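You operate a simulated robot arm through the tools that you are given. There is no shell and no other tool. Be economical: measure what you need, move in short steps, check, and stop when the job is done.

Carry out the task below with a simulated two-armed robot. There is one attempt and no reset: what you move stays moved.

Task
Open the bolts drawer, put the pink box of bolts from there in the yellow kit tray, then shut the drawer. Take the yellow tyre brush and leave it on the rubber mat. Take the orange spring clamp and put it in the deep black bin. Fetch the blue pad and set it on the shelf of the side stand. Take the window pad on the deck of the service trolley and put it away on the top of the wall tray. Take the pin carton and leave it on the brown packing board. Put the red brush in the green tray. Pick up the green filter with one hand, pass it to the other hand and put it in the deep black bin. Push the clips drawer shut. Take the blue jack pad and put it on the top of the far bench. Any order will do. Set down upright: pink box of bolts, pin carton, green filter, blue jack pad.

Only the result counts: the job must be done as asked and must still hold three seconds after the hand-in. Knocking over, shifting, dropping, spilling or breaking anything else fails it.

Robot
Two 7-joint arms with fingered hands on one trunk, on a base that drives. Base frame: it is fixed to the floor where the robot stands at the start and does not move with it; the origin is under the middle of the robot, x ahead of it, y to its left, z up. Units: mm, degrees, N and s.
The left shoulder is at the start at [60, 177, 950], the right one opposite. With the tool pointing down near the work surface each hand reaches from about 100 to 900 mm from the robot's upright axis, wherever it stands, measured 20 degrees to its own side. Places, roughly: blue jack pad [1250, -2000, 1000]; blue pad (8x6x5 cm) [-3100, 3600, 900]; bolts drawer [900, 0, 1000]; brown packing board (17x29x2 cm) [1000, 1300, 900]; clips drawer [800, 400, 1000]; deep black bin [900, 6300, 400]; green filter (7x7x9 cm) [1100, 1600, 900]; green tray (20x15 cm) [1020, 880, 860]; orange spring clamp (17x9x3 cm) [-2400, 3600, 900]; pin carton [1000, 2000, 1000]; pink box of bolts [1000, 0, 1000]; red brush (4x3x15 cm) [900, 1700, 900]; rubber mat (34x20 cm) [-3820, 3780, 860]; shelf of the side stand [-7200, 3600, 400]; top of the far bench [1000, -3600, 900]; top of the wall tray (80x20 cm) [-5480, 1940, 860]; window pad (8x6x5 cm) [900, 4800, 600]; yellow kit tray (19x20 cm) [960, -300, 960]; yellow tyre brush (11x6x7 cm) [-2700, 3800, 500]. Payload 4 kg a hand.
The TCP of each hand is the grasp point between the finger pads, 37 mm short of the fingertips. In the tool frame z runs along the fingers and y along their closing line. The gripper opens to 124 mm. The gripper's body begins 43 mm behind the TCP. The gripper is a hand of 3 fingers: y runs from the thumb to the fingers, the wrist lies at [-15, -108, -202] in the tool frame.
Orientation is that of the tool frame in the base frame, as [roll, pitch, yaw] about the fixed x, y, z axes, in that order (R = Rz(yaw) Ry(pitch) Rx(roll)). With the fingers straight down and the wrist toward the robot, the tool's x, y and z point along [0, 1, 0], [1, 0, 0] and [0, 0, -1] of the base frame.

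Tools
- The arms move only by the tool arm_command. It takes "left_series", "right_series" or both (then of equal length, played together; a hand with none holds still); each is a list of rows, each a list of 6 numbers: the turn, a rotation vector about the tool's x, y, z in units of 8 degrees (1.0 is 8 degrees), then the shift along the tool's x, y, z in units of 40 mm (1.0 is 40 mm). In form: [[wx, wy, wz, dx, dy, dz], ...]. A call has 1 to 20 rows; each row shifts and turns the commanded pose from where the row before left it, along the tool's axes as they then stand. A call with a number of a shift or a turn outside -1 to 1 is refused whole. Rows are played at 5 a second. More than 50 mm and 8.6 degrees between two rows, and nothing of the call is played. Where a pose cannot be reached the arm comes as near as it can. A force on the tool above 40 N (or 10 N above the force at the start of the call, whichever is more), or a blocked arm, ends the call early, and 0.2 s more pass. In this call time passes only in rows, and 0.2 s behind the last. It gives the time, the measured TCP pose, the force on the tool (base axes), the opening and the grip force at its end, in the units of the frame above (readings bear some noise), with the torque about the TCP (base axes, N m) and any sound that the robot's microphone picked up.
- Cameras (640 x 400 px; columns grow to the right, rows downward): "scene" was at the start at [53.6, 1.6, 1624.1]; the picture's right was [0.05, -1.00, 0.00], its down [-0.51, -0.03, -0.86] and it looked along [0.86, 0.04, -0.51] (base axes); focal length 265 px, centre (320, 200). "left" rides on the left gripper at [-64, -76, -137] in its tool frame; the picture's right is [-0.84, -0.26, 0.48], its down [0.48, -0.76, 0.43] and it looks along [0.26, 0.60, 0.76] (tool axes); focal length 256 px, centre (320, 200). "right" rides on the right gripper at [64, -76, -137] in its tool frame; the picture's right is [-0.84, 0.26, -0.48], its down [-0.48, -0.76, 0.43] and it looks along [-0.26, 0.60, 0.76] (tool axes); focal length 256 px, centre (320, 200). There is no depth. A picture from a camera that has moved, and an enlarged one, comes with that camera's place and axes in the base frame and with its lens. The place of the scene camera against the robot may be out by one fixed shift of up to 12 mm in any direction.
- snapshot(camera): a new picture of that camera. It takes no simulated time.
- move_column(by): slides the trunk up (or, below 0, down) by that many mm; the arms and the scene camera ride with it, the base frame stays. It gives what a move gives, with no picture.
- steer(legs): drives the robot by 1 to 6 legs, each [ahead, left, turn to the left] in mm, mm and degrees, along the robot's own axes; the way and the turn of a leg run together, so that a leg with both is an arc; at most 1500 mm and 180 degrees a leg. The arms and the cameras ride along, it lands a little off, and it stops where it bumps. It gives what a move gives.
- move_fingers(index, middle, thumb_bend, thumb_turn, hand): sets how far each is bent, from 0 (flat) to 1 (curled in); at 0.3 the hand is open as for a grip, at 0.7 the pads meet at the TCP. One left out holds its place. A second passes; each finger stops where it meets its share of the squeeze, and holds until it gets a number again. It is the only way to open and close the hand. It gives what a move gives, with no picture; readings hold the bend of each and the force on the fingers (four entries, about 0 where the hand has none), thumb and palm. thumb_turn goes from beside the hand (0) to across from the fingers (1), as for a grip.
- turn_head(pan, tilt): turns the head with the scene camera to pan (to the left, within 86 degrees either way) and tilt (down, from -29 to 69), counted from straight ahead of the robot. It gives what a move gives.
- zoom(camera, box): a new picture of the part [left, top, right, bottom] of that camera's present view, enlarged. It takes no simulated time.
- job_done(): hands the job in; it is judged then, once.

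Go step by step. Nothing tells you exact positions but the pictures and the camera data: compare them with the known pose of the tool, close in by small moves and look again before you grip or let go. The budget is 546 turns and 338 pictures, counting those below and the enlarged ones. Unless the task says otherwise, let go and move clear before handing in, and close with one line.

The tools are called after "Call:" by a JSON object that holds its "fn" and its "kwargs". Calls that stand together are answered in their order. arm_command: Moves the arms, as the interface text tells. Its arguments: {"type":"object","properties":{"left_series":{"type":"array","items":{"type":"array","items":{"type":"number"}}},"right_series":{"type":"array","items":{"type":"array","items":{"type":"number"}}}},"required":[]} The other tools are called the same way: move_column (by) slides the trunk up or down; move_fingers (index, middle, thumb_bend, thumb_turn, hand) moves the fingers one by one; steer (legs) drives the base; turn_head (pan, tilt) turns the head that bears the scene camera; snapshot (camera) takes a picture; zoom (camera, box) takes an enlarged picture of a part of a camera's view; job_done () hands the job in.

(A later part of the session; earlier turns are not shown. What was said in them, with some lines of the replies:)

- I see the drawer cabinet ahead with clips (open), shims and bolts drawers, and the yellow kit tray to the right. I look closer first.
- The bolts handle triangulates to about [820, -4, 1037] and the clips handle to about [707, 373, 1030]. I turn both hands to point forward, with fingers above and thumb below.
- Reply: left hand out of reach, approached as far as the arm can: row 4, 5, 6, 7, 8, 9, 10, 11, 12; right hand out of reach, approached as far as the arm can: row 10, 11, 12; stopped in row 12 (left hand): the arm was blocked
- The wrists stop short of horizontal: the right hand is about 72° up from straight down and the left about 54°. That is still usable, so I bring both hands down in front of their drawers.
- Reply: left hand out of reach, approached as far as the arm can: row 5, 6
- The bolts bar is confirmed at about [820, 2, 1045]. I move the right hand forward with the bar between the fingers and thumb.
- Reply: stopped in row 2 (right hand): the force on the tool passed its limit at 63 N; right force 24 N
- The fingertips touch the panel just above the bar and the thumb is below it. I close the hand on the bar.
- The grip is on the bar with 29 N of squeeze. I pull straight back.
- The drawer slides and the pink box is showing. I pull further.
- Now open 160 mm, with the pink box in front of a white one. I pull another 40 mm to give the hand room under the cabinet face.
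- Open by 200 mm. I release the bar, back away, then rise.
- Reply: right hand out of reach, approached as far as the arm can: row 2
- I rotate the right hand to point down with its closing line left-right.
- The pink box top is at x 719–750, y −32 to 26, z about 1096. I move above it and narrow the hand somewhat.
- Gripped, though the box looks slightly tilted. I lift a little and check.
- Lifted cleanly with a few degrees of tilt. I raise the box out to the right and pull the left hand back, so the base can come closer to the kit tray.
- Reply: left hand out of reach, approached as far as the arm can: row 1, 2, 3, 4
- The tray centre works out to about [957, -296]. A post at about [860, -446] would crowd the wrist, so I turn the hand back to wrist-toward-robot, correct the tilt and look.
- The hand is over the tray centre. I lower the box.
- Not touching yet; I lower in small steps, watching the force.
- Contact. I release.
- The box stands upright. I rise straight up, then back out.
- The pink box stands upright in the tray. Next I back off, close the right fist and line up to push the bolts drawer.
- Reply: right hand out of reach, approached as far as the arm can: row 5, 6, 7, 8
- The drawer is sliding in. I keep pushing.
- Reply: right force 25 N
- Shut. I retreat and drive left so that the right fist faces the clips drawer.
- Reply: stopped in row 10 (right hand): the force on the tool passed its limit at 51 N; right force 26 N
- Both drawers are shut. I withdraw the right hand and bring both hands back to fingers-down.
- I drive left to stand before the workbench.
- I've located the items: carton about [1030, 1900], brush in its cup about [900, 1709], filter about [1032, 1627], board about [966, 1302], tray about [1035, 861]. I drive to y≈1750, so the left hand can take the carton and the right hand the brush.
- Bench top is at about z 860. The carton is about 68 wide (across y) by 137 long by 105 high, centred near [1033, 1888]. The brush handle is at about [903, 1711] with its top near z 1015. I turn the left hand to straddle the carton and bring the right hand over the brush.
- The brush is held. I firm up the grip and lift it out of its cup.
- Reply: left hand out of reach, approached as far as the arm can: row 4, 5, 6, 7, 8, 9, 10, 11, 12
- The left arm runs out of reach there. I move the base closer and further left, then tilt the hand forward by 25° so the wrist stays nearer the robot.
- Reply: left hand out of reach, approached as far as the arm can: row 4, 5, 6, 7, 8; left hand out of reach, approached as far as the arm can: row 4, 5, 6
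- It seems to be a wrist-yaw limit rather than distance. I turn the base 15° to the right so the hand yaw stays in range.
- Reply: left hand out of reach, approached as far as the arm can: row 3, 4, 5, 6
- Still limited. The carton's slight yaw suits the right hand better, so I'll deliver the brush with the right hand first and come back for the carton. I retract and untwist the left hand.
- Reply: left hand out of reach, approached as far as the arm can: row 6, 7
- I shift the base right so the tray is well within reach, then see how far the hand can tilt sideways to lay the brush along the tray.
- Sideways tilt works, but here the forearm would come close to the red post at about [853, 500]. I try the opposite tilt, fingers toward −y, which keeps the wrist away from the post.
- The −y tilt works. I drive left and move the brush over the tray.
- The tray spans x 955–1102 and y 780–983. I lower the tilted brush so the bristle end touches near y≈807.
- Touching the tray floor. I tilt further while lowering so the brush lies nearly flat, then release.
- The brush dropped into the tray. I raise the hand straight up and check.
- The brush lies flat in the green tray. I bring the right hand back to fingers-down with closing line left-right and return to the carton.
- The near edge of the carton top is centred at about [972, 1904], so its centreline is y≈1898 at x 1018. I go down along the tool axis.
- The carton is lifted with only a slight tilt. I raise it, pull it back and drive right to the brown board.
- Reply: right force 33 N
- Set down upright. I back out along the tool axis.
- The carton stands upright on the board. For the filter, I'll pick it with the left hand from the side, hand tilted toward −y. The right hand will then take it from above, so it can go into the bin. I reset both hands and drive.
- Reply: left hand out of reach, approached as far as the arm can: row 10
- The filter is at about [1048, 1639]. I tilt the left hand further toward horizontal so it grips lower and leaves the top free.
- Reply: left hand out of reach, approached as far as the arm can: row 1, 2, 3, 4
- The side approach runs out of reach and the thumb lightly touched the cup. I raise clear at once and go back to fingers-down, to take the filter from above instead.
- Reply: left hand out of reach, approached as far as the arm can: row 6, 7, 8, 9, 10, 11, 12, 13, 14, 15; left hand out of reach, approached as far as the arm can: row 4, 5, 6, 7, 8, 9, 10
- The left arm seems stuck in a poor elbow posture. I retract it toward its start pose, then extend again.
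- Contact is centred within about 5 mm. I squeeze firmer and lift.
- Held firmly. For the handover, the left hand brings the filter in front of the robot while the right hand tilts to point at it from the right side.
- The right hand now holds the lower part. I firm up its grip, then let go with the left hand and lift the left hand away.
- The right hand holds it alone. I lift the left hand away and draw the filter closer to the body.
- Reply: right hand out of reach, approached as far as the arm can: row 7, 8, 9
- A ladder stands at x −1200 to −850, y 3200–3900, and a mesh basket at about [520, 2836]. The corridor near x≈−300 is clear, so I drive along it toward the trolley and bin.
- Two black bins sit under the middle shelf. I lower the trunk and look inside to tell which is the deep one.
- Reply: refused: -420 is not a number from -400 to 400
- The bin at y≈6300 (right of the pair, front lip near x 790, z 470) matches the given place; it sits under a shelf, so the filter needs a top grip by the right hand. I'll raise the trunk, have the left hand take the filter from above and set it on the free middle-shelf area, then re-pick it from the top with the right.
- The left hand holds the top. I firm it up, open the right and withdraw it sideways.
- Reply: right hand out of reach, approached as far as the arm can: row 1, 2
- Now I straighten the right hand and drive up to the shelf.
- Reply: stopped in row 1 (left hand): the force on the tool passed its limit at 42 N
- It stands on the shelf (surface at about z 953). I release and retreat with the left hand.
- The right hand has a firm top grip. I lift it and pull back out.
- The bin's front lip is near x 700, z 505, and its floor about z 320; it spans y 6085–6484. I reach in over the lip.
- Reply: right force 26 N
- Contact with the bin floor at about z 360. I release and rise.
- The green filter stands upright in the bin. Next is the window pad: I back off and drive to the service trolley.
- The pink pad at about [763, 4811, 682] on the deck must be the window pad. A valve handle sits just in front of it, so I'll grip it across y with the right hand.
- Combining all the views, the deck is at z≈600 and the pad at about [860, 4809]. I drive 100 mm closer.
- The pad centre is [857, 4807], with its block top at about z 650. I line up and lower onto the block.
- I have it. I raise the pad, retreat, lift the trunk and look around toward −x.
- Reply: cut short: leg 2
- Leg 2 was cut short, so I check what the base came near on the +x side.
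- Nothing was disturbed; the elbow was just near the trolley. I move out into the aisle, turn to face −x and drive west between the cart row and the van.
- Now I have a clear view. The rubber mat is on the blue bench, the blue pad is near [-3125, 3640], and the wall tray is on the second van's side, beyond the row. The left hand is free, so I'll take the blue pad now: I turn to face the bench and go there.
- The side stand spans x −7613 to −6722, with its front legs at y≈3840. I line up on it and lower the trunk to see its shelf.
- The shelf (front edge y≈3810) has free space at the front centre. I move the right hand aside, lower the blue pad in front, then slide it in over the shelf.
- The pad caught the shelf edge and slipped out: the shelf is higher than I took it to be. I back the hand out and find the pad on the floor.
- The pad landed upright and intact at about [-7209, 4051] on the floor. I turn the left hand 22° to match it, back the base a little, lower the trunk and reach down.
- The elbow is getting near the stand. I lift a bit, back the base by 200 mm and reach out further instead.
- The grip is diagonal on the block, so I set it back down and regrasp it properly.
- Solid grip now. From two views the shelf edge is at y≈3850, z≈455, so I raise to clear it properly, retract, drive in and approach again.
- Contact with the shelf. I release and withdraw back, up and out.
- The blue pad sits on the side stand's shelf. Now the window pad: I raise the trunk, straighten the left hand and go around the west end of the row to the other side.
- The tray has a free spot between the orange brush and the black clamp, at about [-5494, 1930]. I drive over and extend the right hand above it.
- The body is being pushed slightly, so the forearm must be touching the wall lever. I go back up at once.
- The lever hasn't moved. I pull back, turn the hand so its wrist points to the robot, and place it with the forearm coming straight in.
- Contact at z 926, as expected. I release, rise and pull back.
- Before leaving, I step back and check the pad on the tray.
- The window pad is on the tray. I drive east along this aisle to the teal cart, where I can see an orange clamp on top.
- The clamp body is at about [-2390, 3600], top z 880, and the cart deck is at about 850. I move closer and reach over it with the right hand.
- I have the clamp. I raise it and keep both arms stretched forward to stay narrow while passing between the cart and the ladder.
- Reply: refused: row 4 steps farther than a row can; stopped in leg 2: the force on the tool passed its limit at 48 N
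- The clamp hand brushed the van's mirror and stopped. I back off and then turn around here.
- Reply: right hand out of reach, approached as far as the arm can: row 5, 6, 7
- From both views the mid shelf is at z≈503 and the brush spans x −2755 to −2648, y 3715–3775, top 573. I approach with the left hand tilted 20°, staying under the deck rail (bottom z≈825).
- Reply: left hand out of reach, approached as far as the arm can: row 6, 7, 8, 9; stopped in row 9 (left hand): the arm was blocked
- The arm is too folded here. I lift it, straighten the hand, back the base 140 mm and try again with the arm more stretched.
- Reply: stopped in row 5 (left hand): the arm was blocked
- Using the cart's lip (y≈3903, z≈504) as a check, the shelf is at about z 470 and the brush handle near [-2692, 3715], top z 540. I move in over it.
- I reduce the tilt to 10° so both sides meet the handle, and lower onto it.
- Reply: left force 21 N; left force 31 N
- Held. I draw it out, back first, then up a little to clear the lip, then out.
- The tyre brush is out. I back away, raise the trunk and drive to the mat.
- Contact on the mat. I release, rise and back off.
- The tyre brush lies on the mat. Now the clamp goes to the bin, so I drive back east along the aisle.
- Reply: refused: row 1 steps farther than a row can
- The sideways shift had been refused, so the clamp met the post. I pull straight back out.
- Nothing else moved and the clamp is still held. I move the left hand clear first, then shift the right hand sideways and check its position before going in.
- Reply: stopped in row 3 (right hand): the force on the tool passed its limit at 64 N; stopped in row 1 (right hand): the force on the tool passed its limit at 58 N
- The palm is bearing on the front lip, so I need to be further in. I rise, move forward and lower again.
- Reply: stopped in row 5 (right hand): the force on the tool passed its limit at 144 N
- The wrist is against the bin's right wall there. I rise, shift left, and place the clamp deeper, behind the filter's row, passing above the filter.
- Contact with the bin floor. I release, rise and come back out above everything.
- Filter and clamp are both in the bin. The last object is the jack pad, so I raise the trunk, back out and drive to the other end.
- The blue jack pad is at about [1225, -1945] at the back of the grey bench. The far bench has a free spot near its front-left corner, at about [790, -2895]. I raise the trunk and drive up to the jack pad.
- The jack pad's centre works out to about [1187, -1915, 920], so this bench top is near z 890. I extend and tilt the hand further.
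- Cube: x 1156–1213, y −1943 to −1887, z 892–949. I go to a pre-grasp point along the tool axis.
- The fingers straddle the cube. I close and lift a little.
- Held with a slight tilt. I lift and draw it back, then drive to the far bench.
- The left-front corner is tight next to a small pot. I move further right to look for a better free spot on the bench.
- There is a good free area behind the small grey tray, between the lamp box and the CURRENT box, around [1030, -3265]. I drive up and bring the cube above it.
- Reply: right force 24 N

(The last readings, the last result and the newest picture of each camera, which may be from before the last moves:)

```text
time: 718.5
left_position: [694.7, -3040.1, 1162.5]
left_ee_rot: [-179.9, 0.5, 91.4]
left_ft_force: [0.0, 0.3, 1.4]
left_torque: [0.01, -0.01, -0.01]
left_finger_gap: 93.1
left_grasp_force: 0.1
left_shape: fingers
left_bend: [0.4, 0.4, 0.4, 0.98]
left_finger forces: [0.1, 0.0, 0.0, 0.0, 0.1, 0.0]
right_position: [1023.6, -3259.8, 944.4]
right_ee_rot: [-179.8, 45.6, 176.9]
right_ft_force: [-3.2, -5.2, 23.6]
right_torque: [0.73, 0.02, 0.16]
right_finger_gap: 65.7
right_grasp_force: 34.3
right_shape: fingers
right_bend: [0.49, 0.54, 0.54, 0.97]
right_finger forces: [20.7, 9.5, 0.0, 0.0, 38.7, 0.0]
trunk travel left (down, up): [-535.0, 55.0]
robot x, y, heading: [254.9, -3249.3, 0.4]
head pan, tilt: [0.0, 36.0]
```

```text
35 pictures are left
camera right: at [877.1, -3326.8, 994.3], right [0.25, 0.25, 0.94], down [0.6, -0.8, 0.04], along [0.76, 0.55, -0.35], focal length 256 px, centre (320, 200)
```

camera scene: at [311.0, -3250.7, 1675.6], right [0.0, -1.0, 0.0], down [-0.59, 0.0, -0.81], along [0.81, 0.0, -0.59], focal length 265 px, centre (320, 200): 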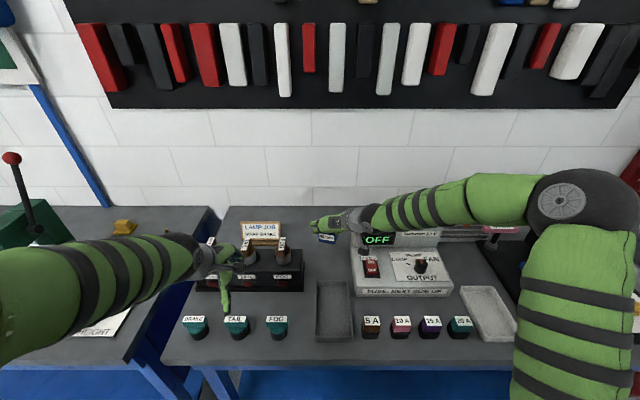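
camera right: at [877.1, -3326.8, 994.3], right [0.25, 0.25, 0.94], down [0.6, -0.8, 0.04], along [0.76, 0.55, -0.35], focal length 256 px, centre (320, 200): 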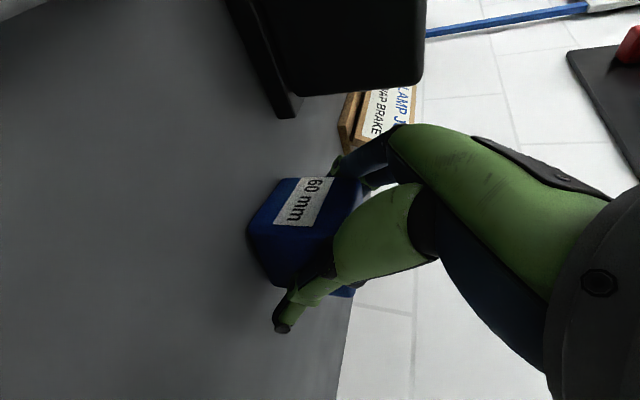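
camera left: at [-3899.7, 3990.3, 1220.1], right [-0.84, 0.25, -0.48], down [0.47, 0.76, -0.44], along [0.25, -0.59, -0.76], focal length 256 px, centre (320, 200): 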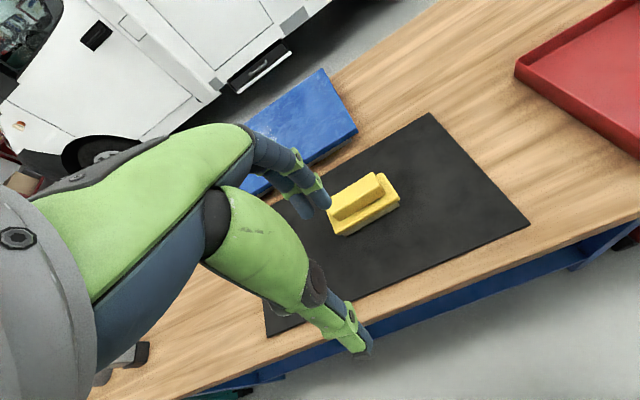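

Contact with the bench top at the expected height. I release.

Call:
{"fn": "move_fingers", "kwargs": {"hand": "right", "index": 0.4, "middle": 0.4, "thumb_bend": 0.4}}

Call:
{"fn": "snapshot", "kwargs": {"camera": "right"}}

```text
time: 719.5
left_position: [696.6, -3038.3, 1161.6]
left_ee_rot: [-179.9, 0.4, 91.4]
left_ft_force: [0.8, 0.7, -0.5]
left_torque: [0.01, 0.0, -0.02]
left_finger_gap: 93.2
left_grasp_force: 0.1
left_shape: fingers
left_bend: [0.4, 0.4, 0.4, 0.98]
left_finger forces: [0.1, 0.1, 0.0, 0.1, 0.0, 0.0]
right_position: [1022.6, -3261.7, 937.2]
right_ee_rot: [-179.4, 45.0, 177.3]
right_ft_force: [0.4, -0.5, 2.4]
right_torque: [0.05, -0.07, -0.01]
right_finger_gap: 91.3
right_grasp_force: 0.4
right_shape: fingers
right_bend: [0.41, 0.4, 0.4, 0.98]
right_finger forces: [1.9, 0.1, 0.1, 0.0, 0.1, 0.0]
trunk travel left (down, up): [-535.0, 55.0]
robot x, y, heading: [260.7, -3244.3, -0.1]
head pan, tilt: [0.0, 36.0]
```

```text
34 pictures are left
camera right: at [877.0, -3326.9, 990.3], right [0.26, 0.25, 0.93], down [0.61, -0.8, 0.04], along [0.75, 0.55, -0.36], focal length 256 px, centre (320, 200)
```

right: 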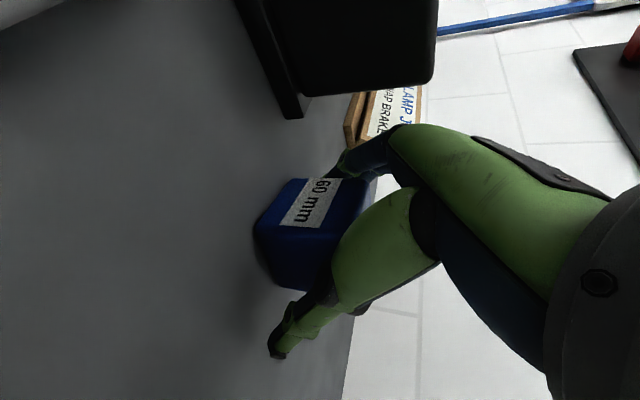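

Call:
{"fn": "arm_command", "kwargs": {"right_series": [[0, 0, 0, 0, 0, -0.5], [0, 0, 0, 0, 0, -0.8], [0, 0, 0, 0, 0, -0.9], [0, 0, 0, 0, 0, -0.9], [0, 0, 0, 0, 0, -0.9], [0, 0, 0, 0, 0, -0.9], [0, 0, 0, 0, 0, -0.9]]}}

Call:
{"fn": "zoom", "kwargs": {"camera": "scene", "box": [250, 180, 430, 310]}}

Call:
{"fn": "snapshot", "kwargs": {"camera": "right"}}

```text
time: 721.1
left_position: [695.6, -3038.6, 1163.0]
left_ee_rot: [-179.9, 0.4, 91.4]
left_ft_force: [0.5, 0.9, 0.5]
left_torque: [0.0, -0.01, 0.05]
left_finger_gap: 92.7
left_grasp_force: 0.1
left_shape: fingers
left_bend: [0.4, 0.4, 0.4, 0.98]
left_finger forces: [0.0, 0.1, 0.0, 0.0, 0.0, 0.0]
right_position: [855.5, -3250.8, 1105.8]
right_ee_rot: [-179.3, 45.2, 177.2]
right_ft_force: [-0.2, -0.3, -0.3]
right_torque: [-0.03, 0.02, 0.01]
right_finger_gap: 93.2
right_grasp_force: 0.0
right_shape: fingers
right_bend: [0.4, 0.4, 0.4, 0.98]
right_finger forces: [0.0, 0.0, 0.0, 0.0, 0.0, 0.1]
trunk travel left (down, up): [-535.0, 55.0]
robot x, y, heading: [262.0, -3247.4, 0.1]
head pan, tilt: [0.0, 36.0]
```

```text
3.08 times, centred on (340, 245) of scene
camera zoom: at [309.1, -3251.1, 1675.6], right [0.0, -1.0, 0.0], down [-0.59, 0.0, -0.81], along [0.81, 0.0, -0.59], focal length 815 px, centre (258, 62)
```

zoom: 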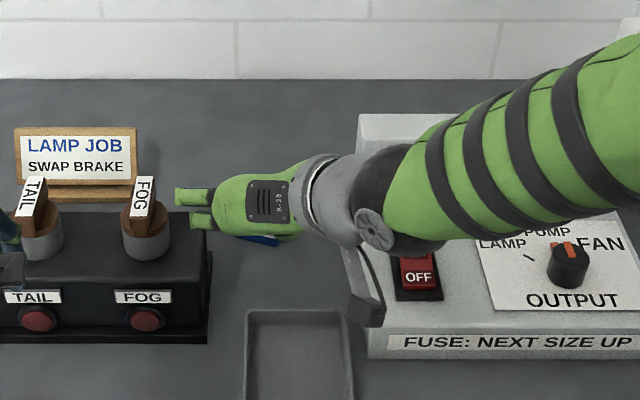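

```text
32 pictures are left
camera right: at [711.0, -3316.8, 1157.1], right [0.26, 0.25, 0.93], down [0.6, -0.8, 0.04], along [0.75, 0.55, -0.36], focal length 256 px, centre (320, 200)
```

right: 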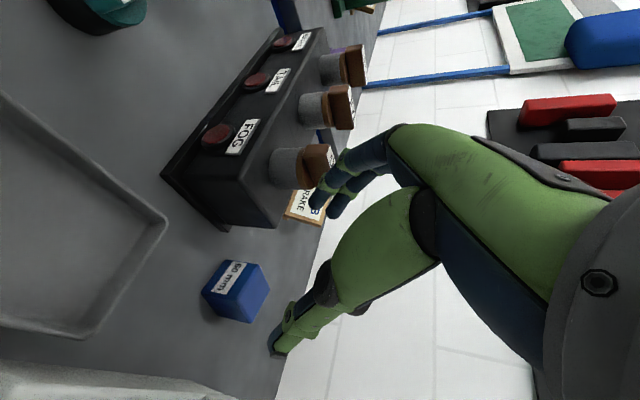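

The jack pad stands upright on the far bench. I raise the hand, back away clear of the bench and take one last look.

Call:
{"fn": "arm_command", "kwargs": {"right_series": [[0, 0, 0, 0.3, 0, -0.9], [0, 0, 0, 0.3, 0, -0.9], [0, 0, 0, 0.3, 0, -0.9]]}}

Call:
{"fn": "steer", "kwargs": {"legs": [[-500, 0, 0]]}}

Call:
{"fn": "snapshot", "kwargs": {"camera": "scene"}}

```text
time: 721.9
left_position: [695.2, -3039.4, 1162.5]
left_ee_rot: [180.0, 0.4, 91.5]
left_ft_force: [-0.2, 0.9, -0.6]
left_torque: [0.04, -0.03, -0.01]
left_finger_gap: 93.0
left_grasp_force: 0.0
left_shape: fingers
left_bend: [0.4, 0.4, 0.4, 0.98]
left_finger forces: [0.0, 0.1, 0.0, 0.0, 0.0, 0.0]
right_position: [753.1, -3242.1, 1155.8]
right_ee_rot: [-179.4, 45.2, 177.1]
right_ft_force: [0.3, -0.6, 0.1]
right_torque: [0.01, 0.01, 0.0]
right_finger_gap: 93.1
right_grasp_force: 0.1
right_shape: fingers
right_bend: [0.4, 0.4, 0.4, 0.98]
right_finger forces: [0.0, 0.0, 0.0, 0.0, 0.0, 0.0]
trunk travel left (down, up): [-535.0, 55.0]
robot x, y, heading: [260.0, -3246.8, 0.2]
head pan, tilt: [0.0, 36.0]
```

```text
time: 724.8
left_position: [194.8, -3043.4, 1162.1]
left_ee_rot: [179.9, 0.4, 90.9]
left_ft_force: [-0.4, -0.5, 0.9]
left_torque: [0.03, 0.0, 0.01]
left_finger_gap: 93.1
left_grasp_force: 0.0
left_shape: fingers
left_bend: [0.4, 0.4, 0.4, 0.98]
left_finger forces: [0.0, 0.0, 0.0, 0.0, 0.1, 0.0]
right_position: [250.2, -3246.2, 1155.4]
right_ee_rot: [-179.4, 45.3, 176.6]
right_ft_force: [-0.4, -0.6, -0.2]
right_torque: [0.0, 0.01, 0.02]
right_finger_gap: 93.1
right_grasp_force: 0.1
right_shape: fingers
right_bend: [0.4, 0.4, 0.4, 0.98]
right_finger forces: [0.0, 0.1, 0.0, 0.1, 0.0, 0.1]
trunk travel left (down, up): [-535.0, 55.0]
robot x, y, heading: [-241.2, -3245.4, -0.1]
head pan, tilt: [0.0, 36.0]
```

```text
31 pictures are left
camera scene: at [-194.3, -3251.2, 1675.7], right [-0.01, -1.0, 0.0], down [-0.59, 0.0, -0.81], along [0.81, 0.0, -0.59], focal length 265 px, centre (320, 200)
```

scene: 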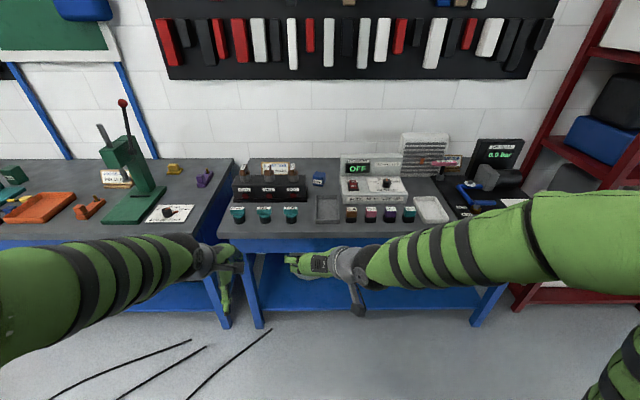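

All is in order here. As a last check, I drive back past the drawer cabinet to confirm the drawers and kit tray.

Call:
{"fn": "steer", "kwargs": {"legs": [[-60, 0, 0], [0, 1300, 0], [0, 1300, 0], [0, 600, 0]]}}

Call:
{"fn": "turn_head", "kwargs": {"pan": 0, "tilt": 30}}

Call:
{"fn": "zoom", "kwargs": {"camera": "scene", "box": [200, 150, 460, 310]}}

```text
time: 741.1
left_position: [174.8, 154.8, 1162.1]
left_ee_rot: [-180.0, 0.4, 90.1]
left_ft_force: [-0.2, 0.4, 0.3]
left_torque: [-0.01, 0.01, 0.02]
left_finger_gap: 93.0
left_grasp_force: 0.0
left_shape: fingers
left_bend: [0.4, 0.4, 0.4, 0.98]
left_finger forces: [0.1, 0.0, 0.0, 0.0, 0.1, 0.1]
right_position: [229.5, -48.8, 1156.7]
right_ee_rot: [-179.2, 45.2, 176.1]
right_ft_force: [-1.5, 0.1, 0.5]
right_torque: [0.01, -0.04, -0.02]
right_finger_gap: 93.0
right_grasp_force: 0.0
right_shape: fingers
right_bend: [0.4, 0.4, 0.4, 0.98]
right_finger forces: [0.1, 0.0, 0.0, 0.1, 0.1, 0.0]
trunk travel left (down, up): [-535.0, 55.0]
robot x, y, heading: [-265.7, -43.9, -1.2]
head pan, tilt: [0.0, 36.0]
```

```text
time: 741.7
left_position: [174.9, 155.5, 1161.7]
left_ee_rot: [-179.9, 0.4, 90.1]
left_ft_force: [0.8, -0.4, 0.1]
left_torque: [-0.03, -0.01, 0.02]
left_finger_gap: 93.0
left_grasp_force: 0.0
left_shape: fingers
left_bend: [0.4, 0.4, 0.4, 0.98]
left_finger forces: [0.0, 0.0, 0.0, 0.0, 0.1, 0.0]
right_position: [229.3, -50.3, 1155.9]
right_ee_rot: [-179.4, 45.2, 175.9]
right_ft_force: [1.1, -0.3, -0.4]
right_torque: [0.02, -0.01, 0.01]
right_finger_gap: 92.9
right_grasp_force: 0.0
right_shape: fingers
right_bend: [0.4, 0.4, 0.4, 0.98]
right_finger forces: [0.0, 0.1, 0.0, 0.0, 0.1, 0.1]
trunk travel left (down, up): [-535.0, 55.0]
robot x, y, heading: [-263.8, -45.0, -1.1]
head pan, tilt: [0.0, 30.0]
```

```text
2.46 times, centred on (330, 230) of scene
camera zoom: at [-212.2, -48.6, 1684.9], right [-0.02, -1.0, 0.0], down [-0.5, 0.01, -0.87], along [0.87, -0.02, -0.5], focal length 652 px, centre (295, 126)
```

zoom: 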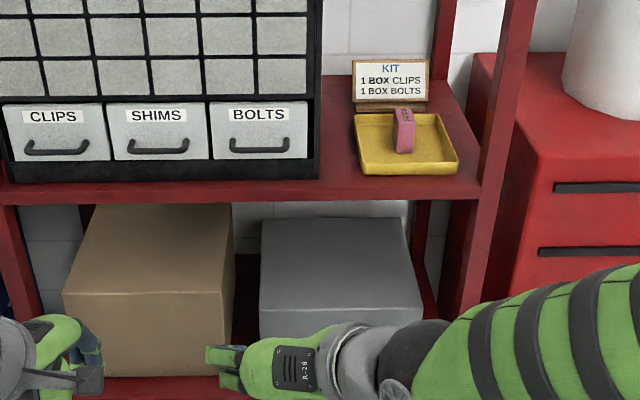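

Both drawers are shut, the pink box stands upright in the kit tray, and both hands are empty and clear. I hand the job in.

Call:
{"fn": "job_done", "kwargs": {}}

```text
The job is handed in.
```

I handed the job in with all ten jobs done as asked, and I checked each placement by camera as I went. Along the way I dropped the blue pad on the floor once and then set it on the side-stand shelf. The arms or held objects also touched the van mirror, a wall lever, a shelf post, the brush cup and the bin walls; I saw nothing shifted by this.
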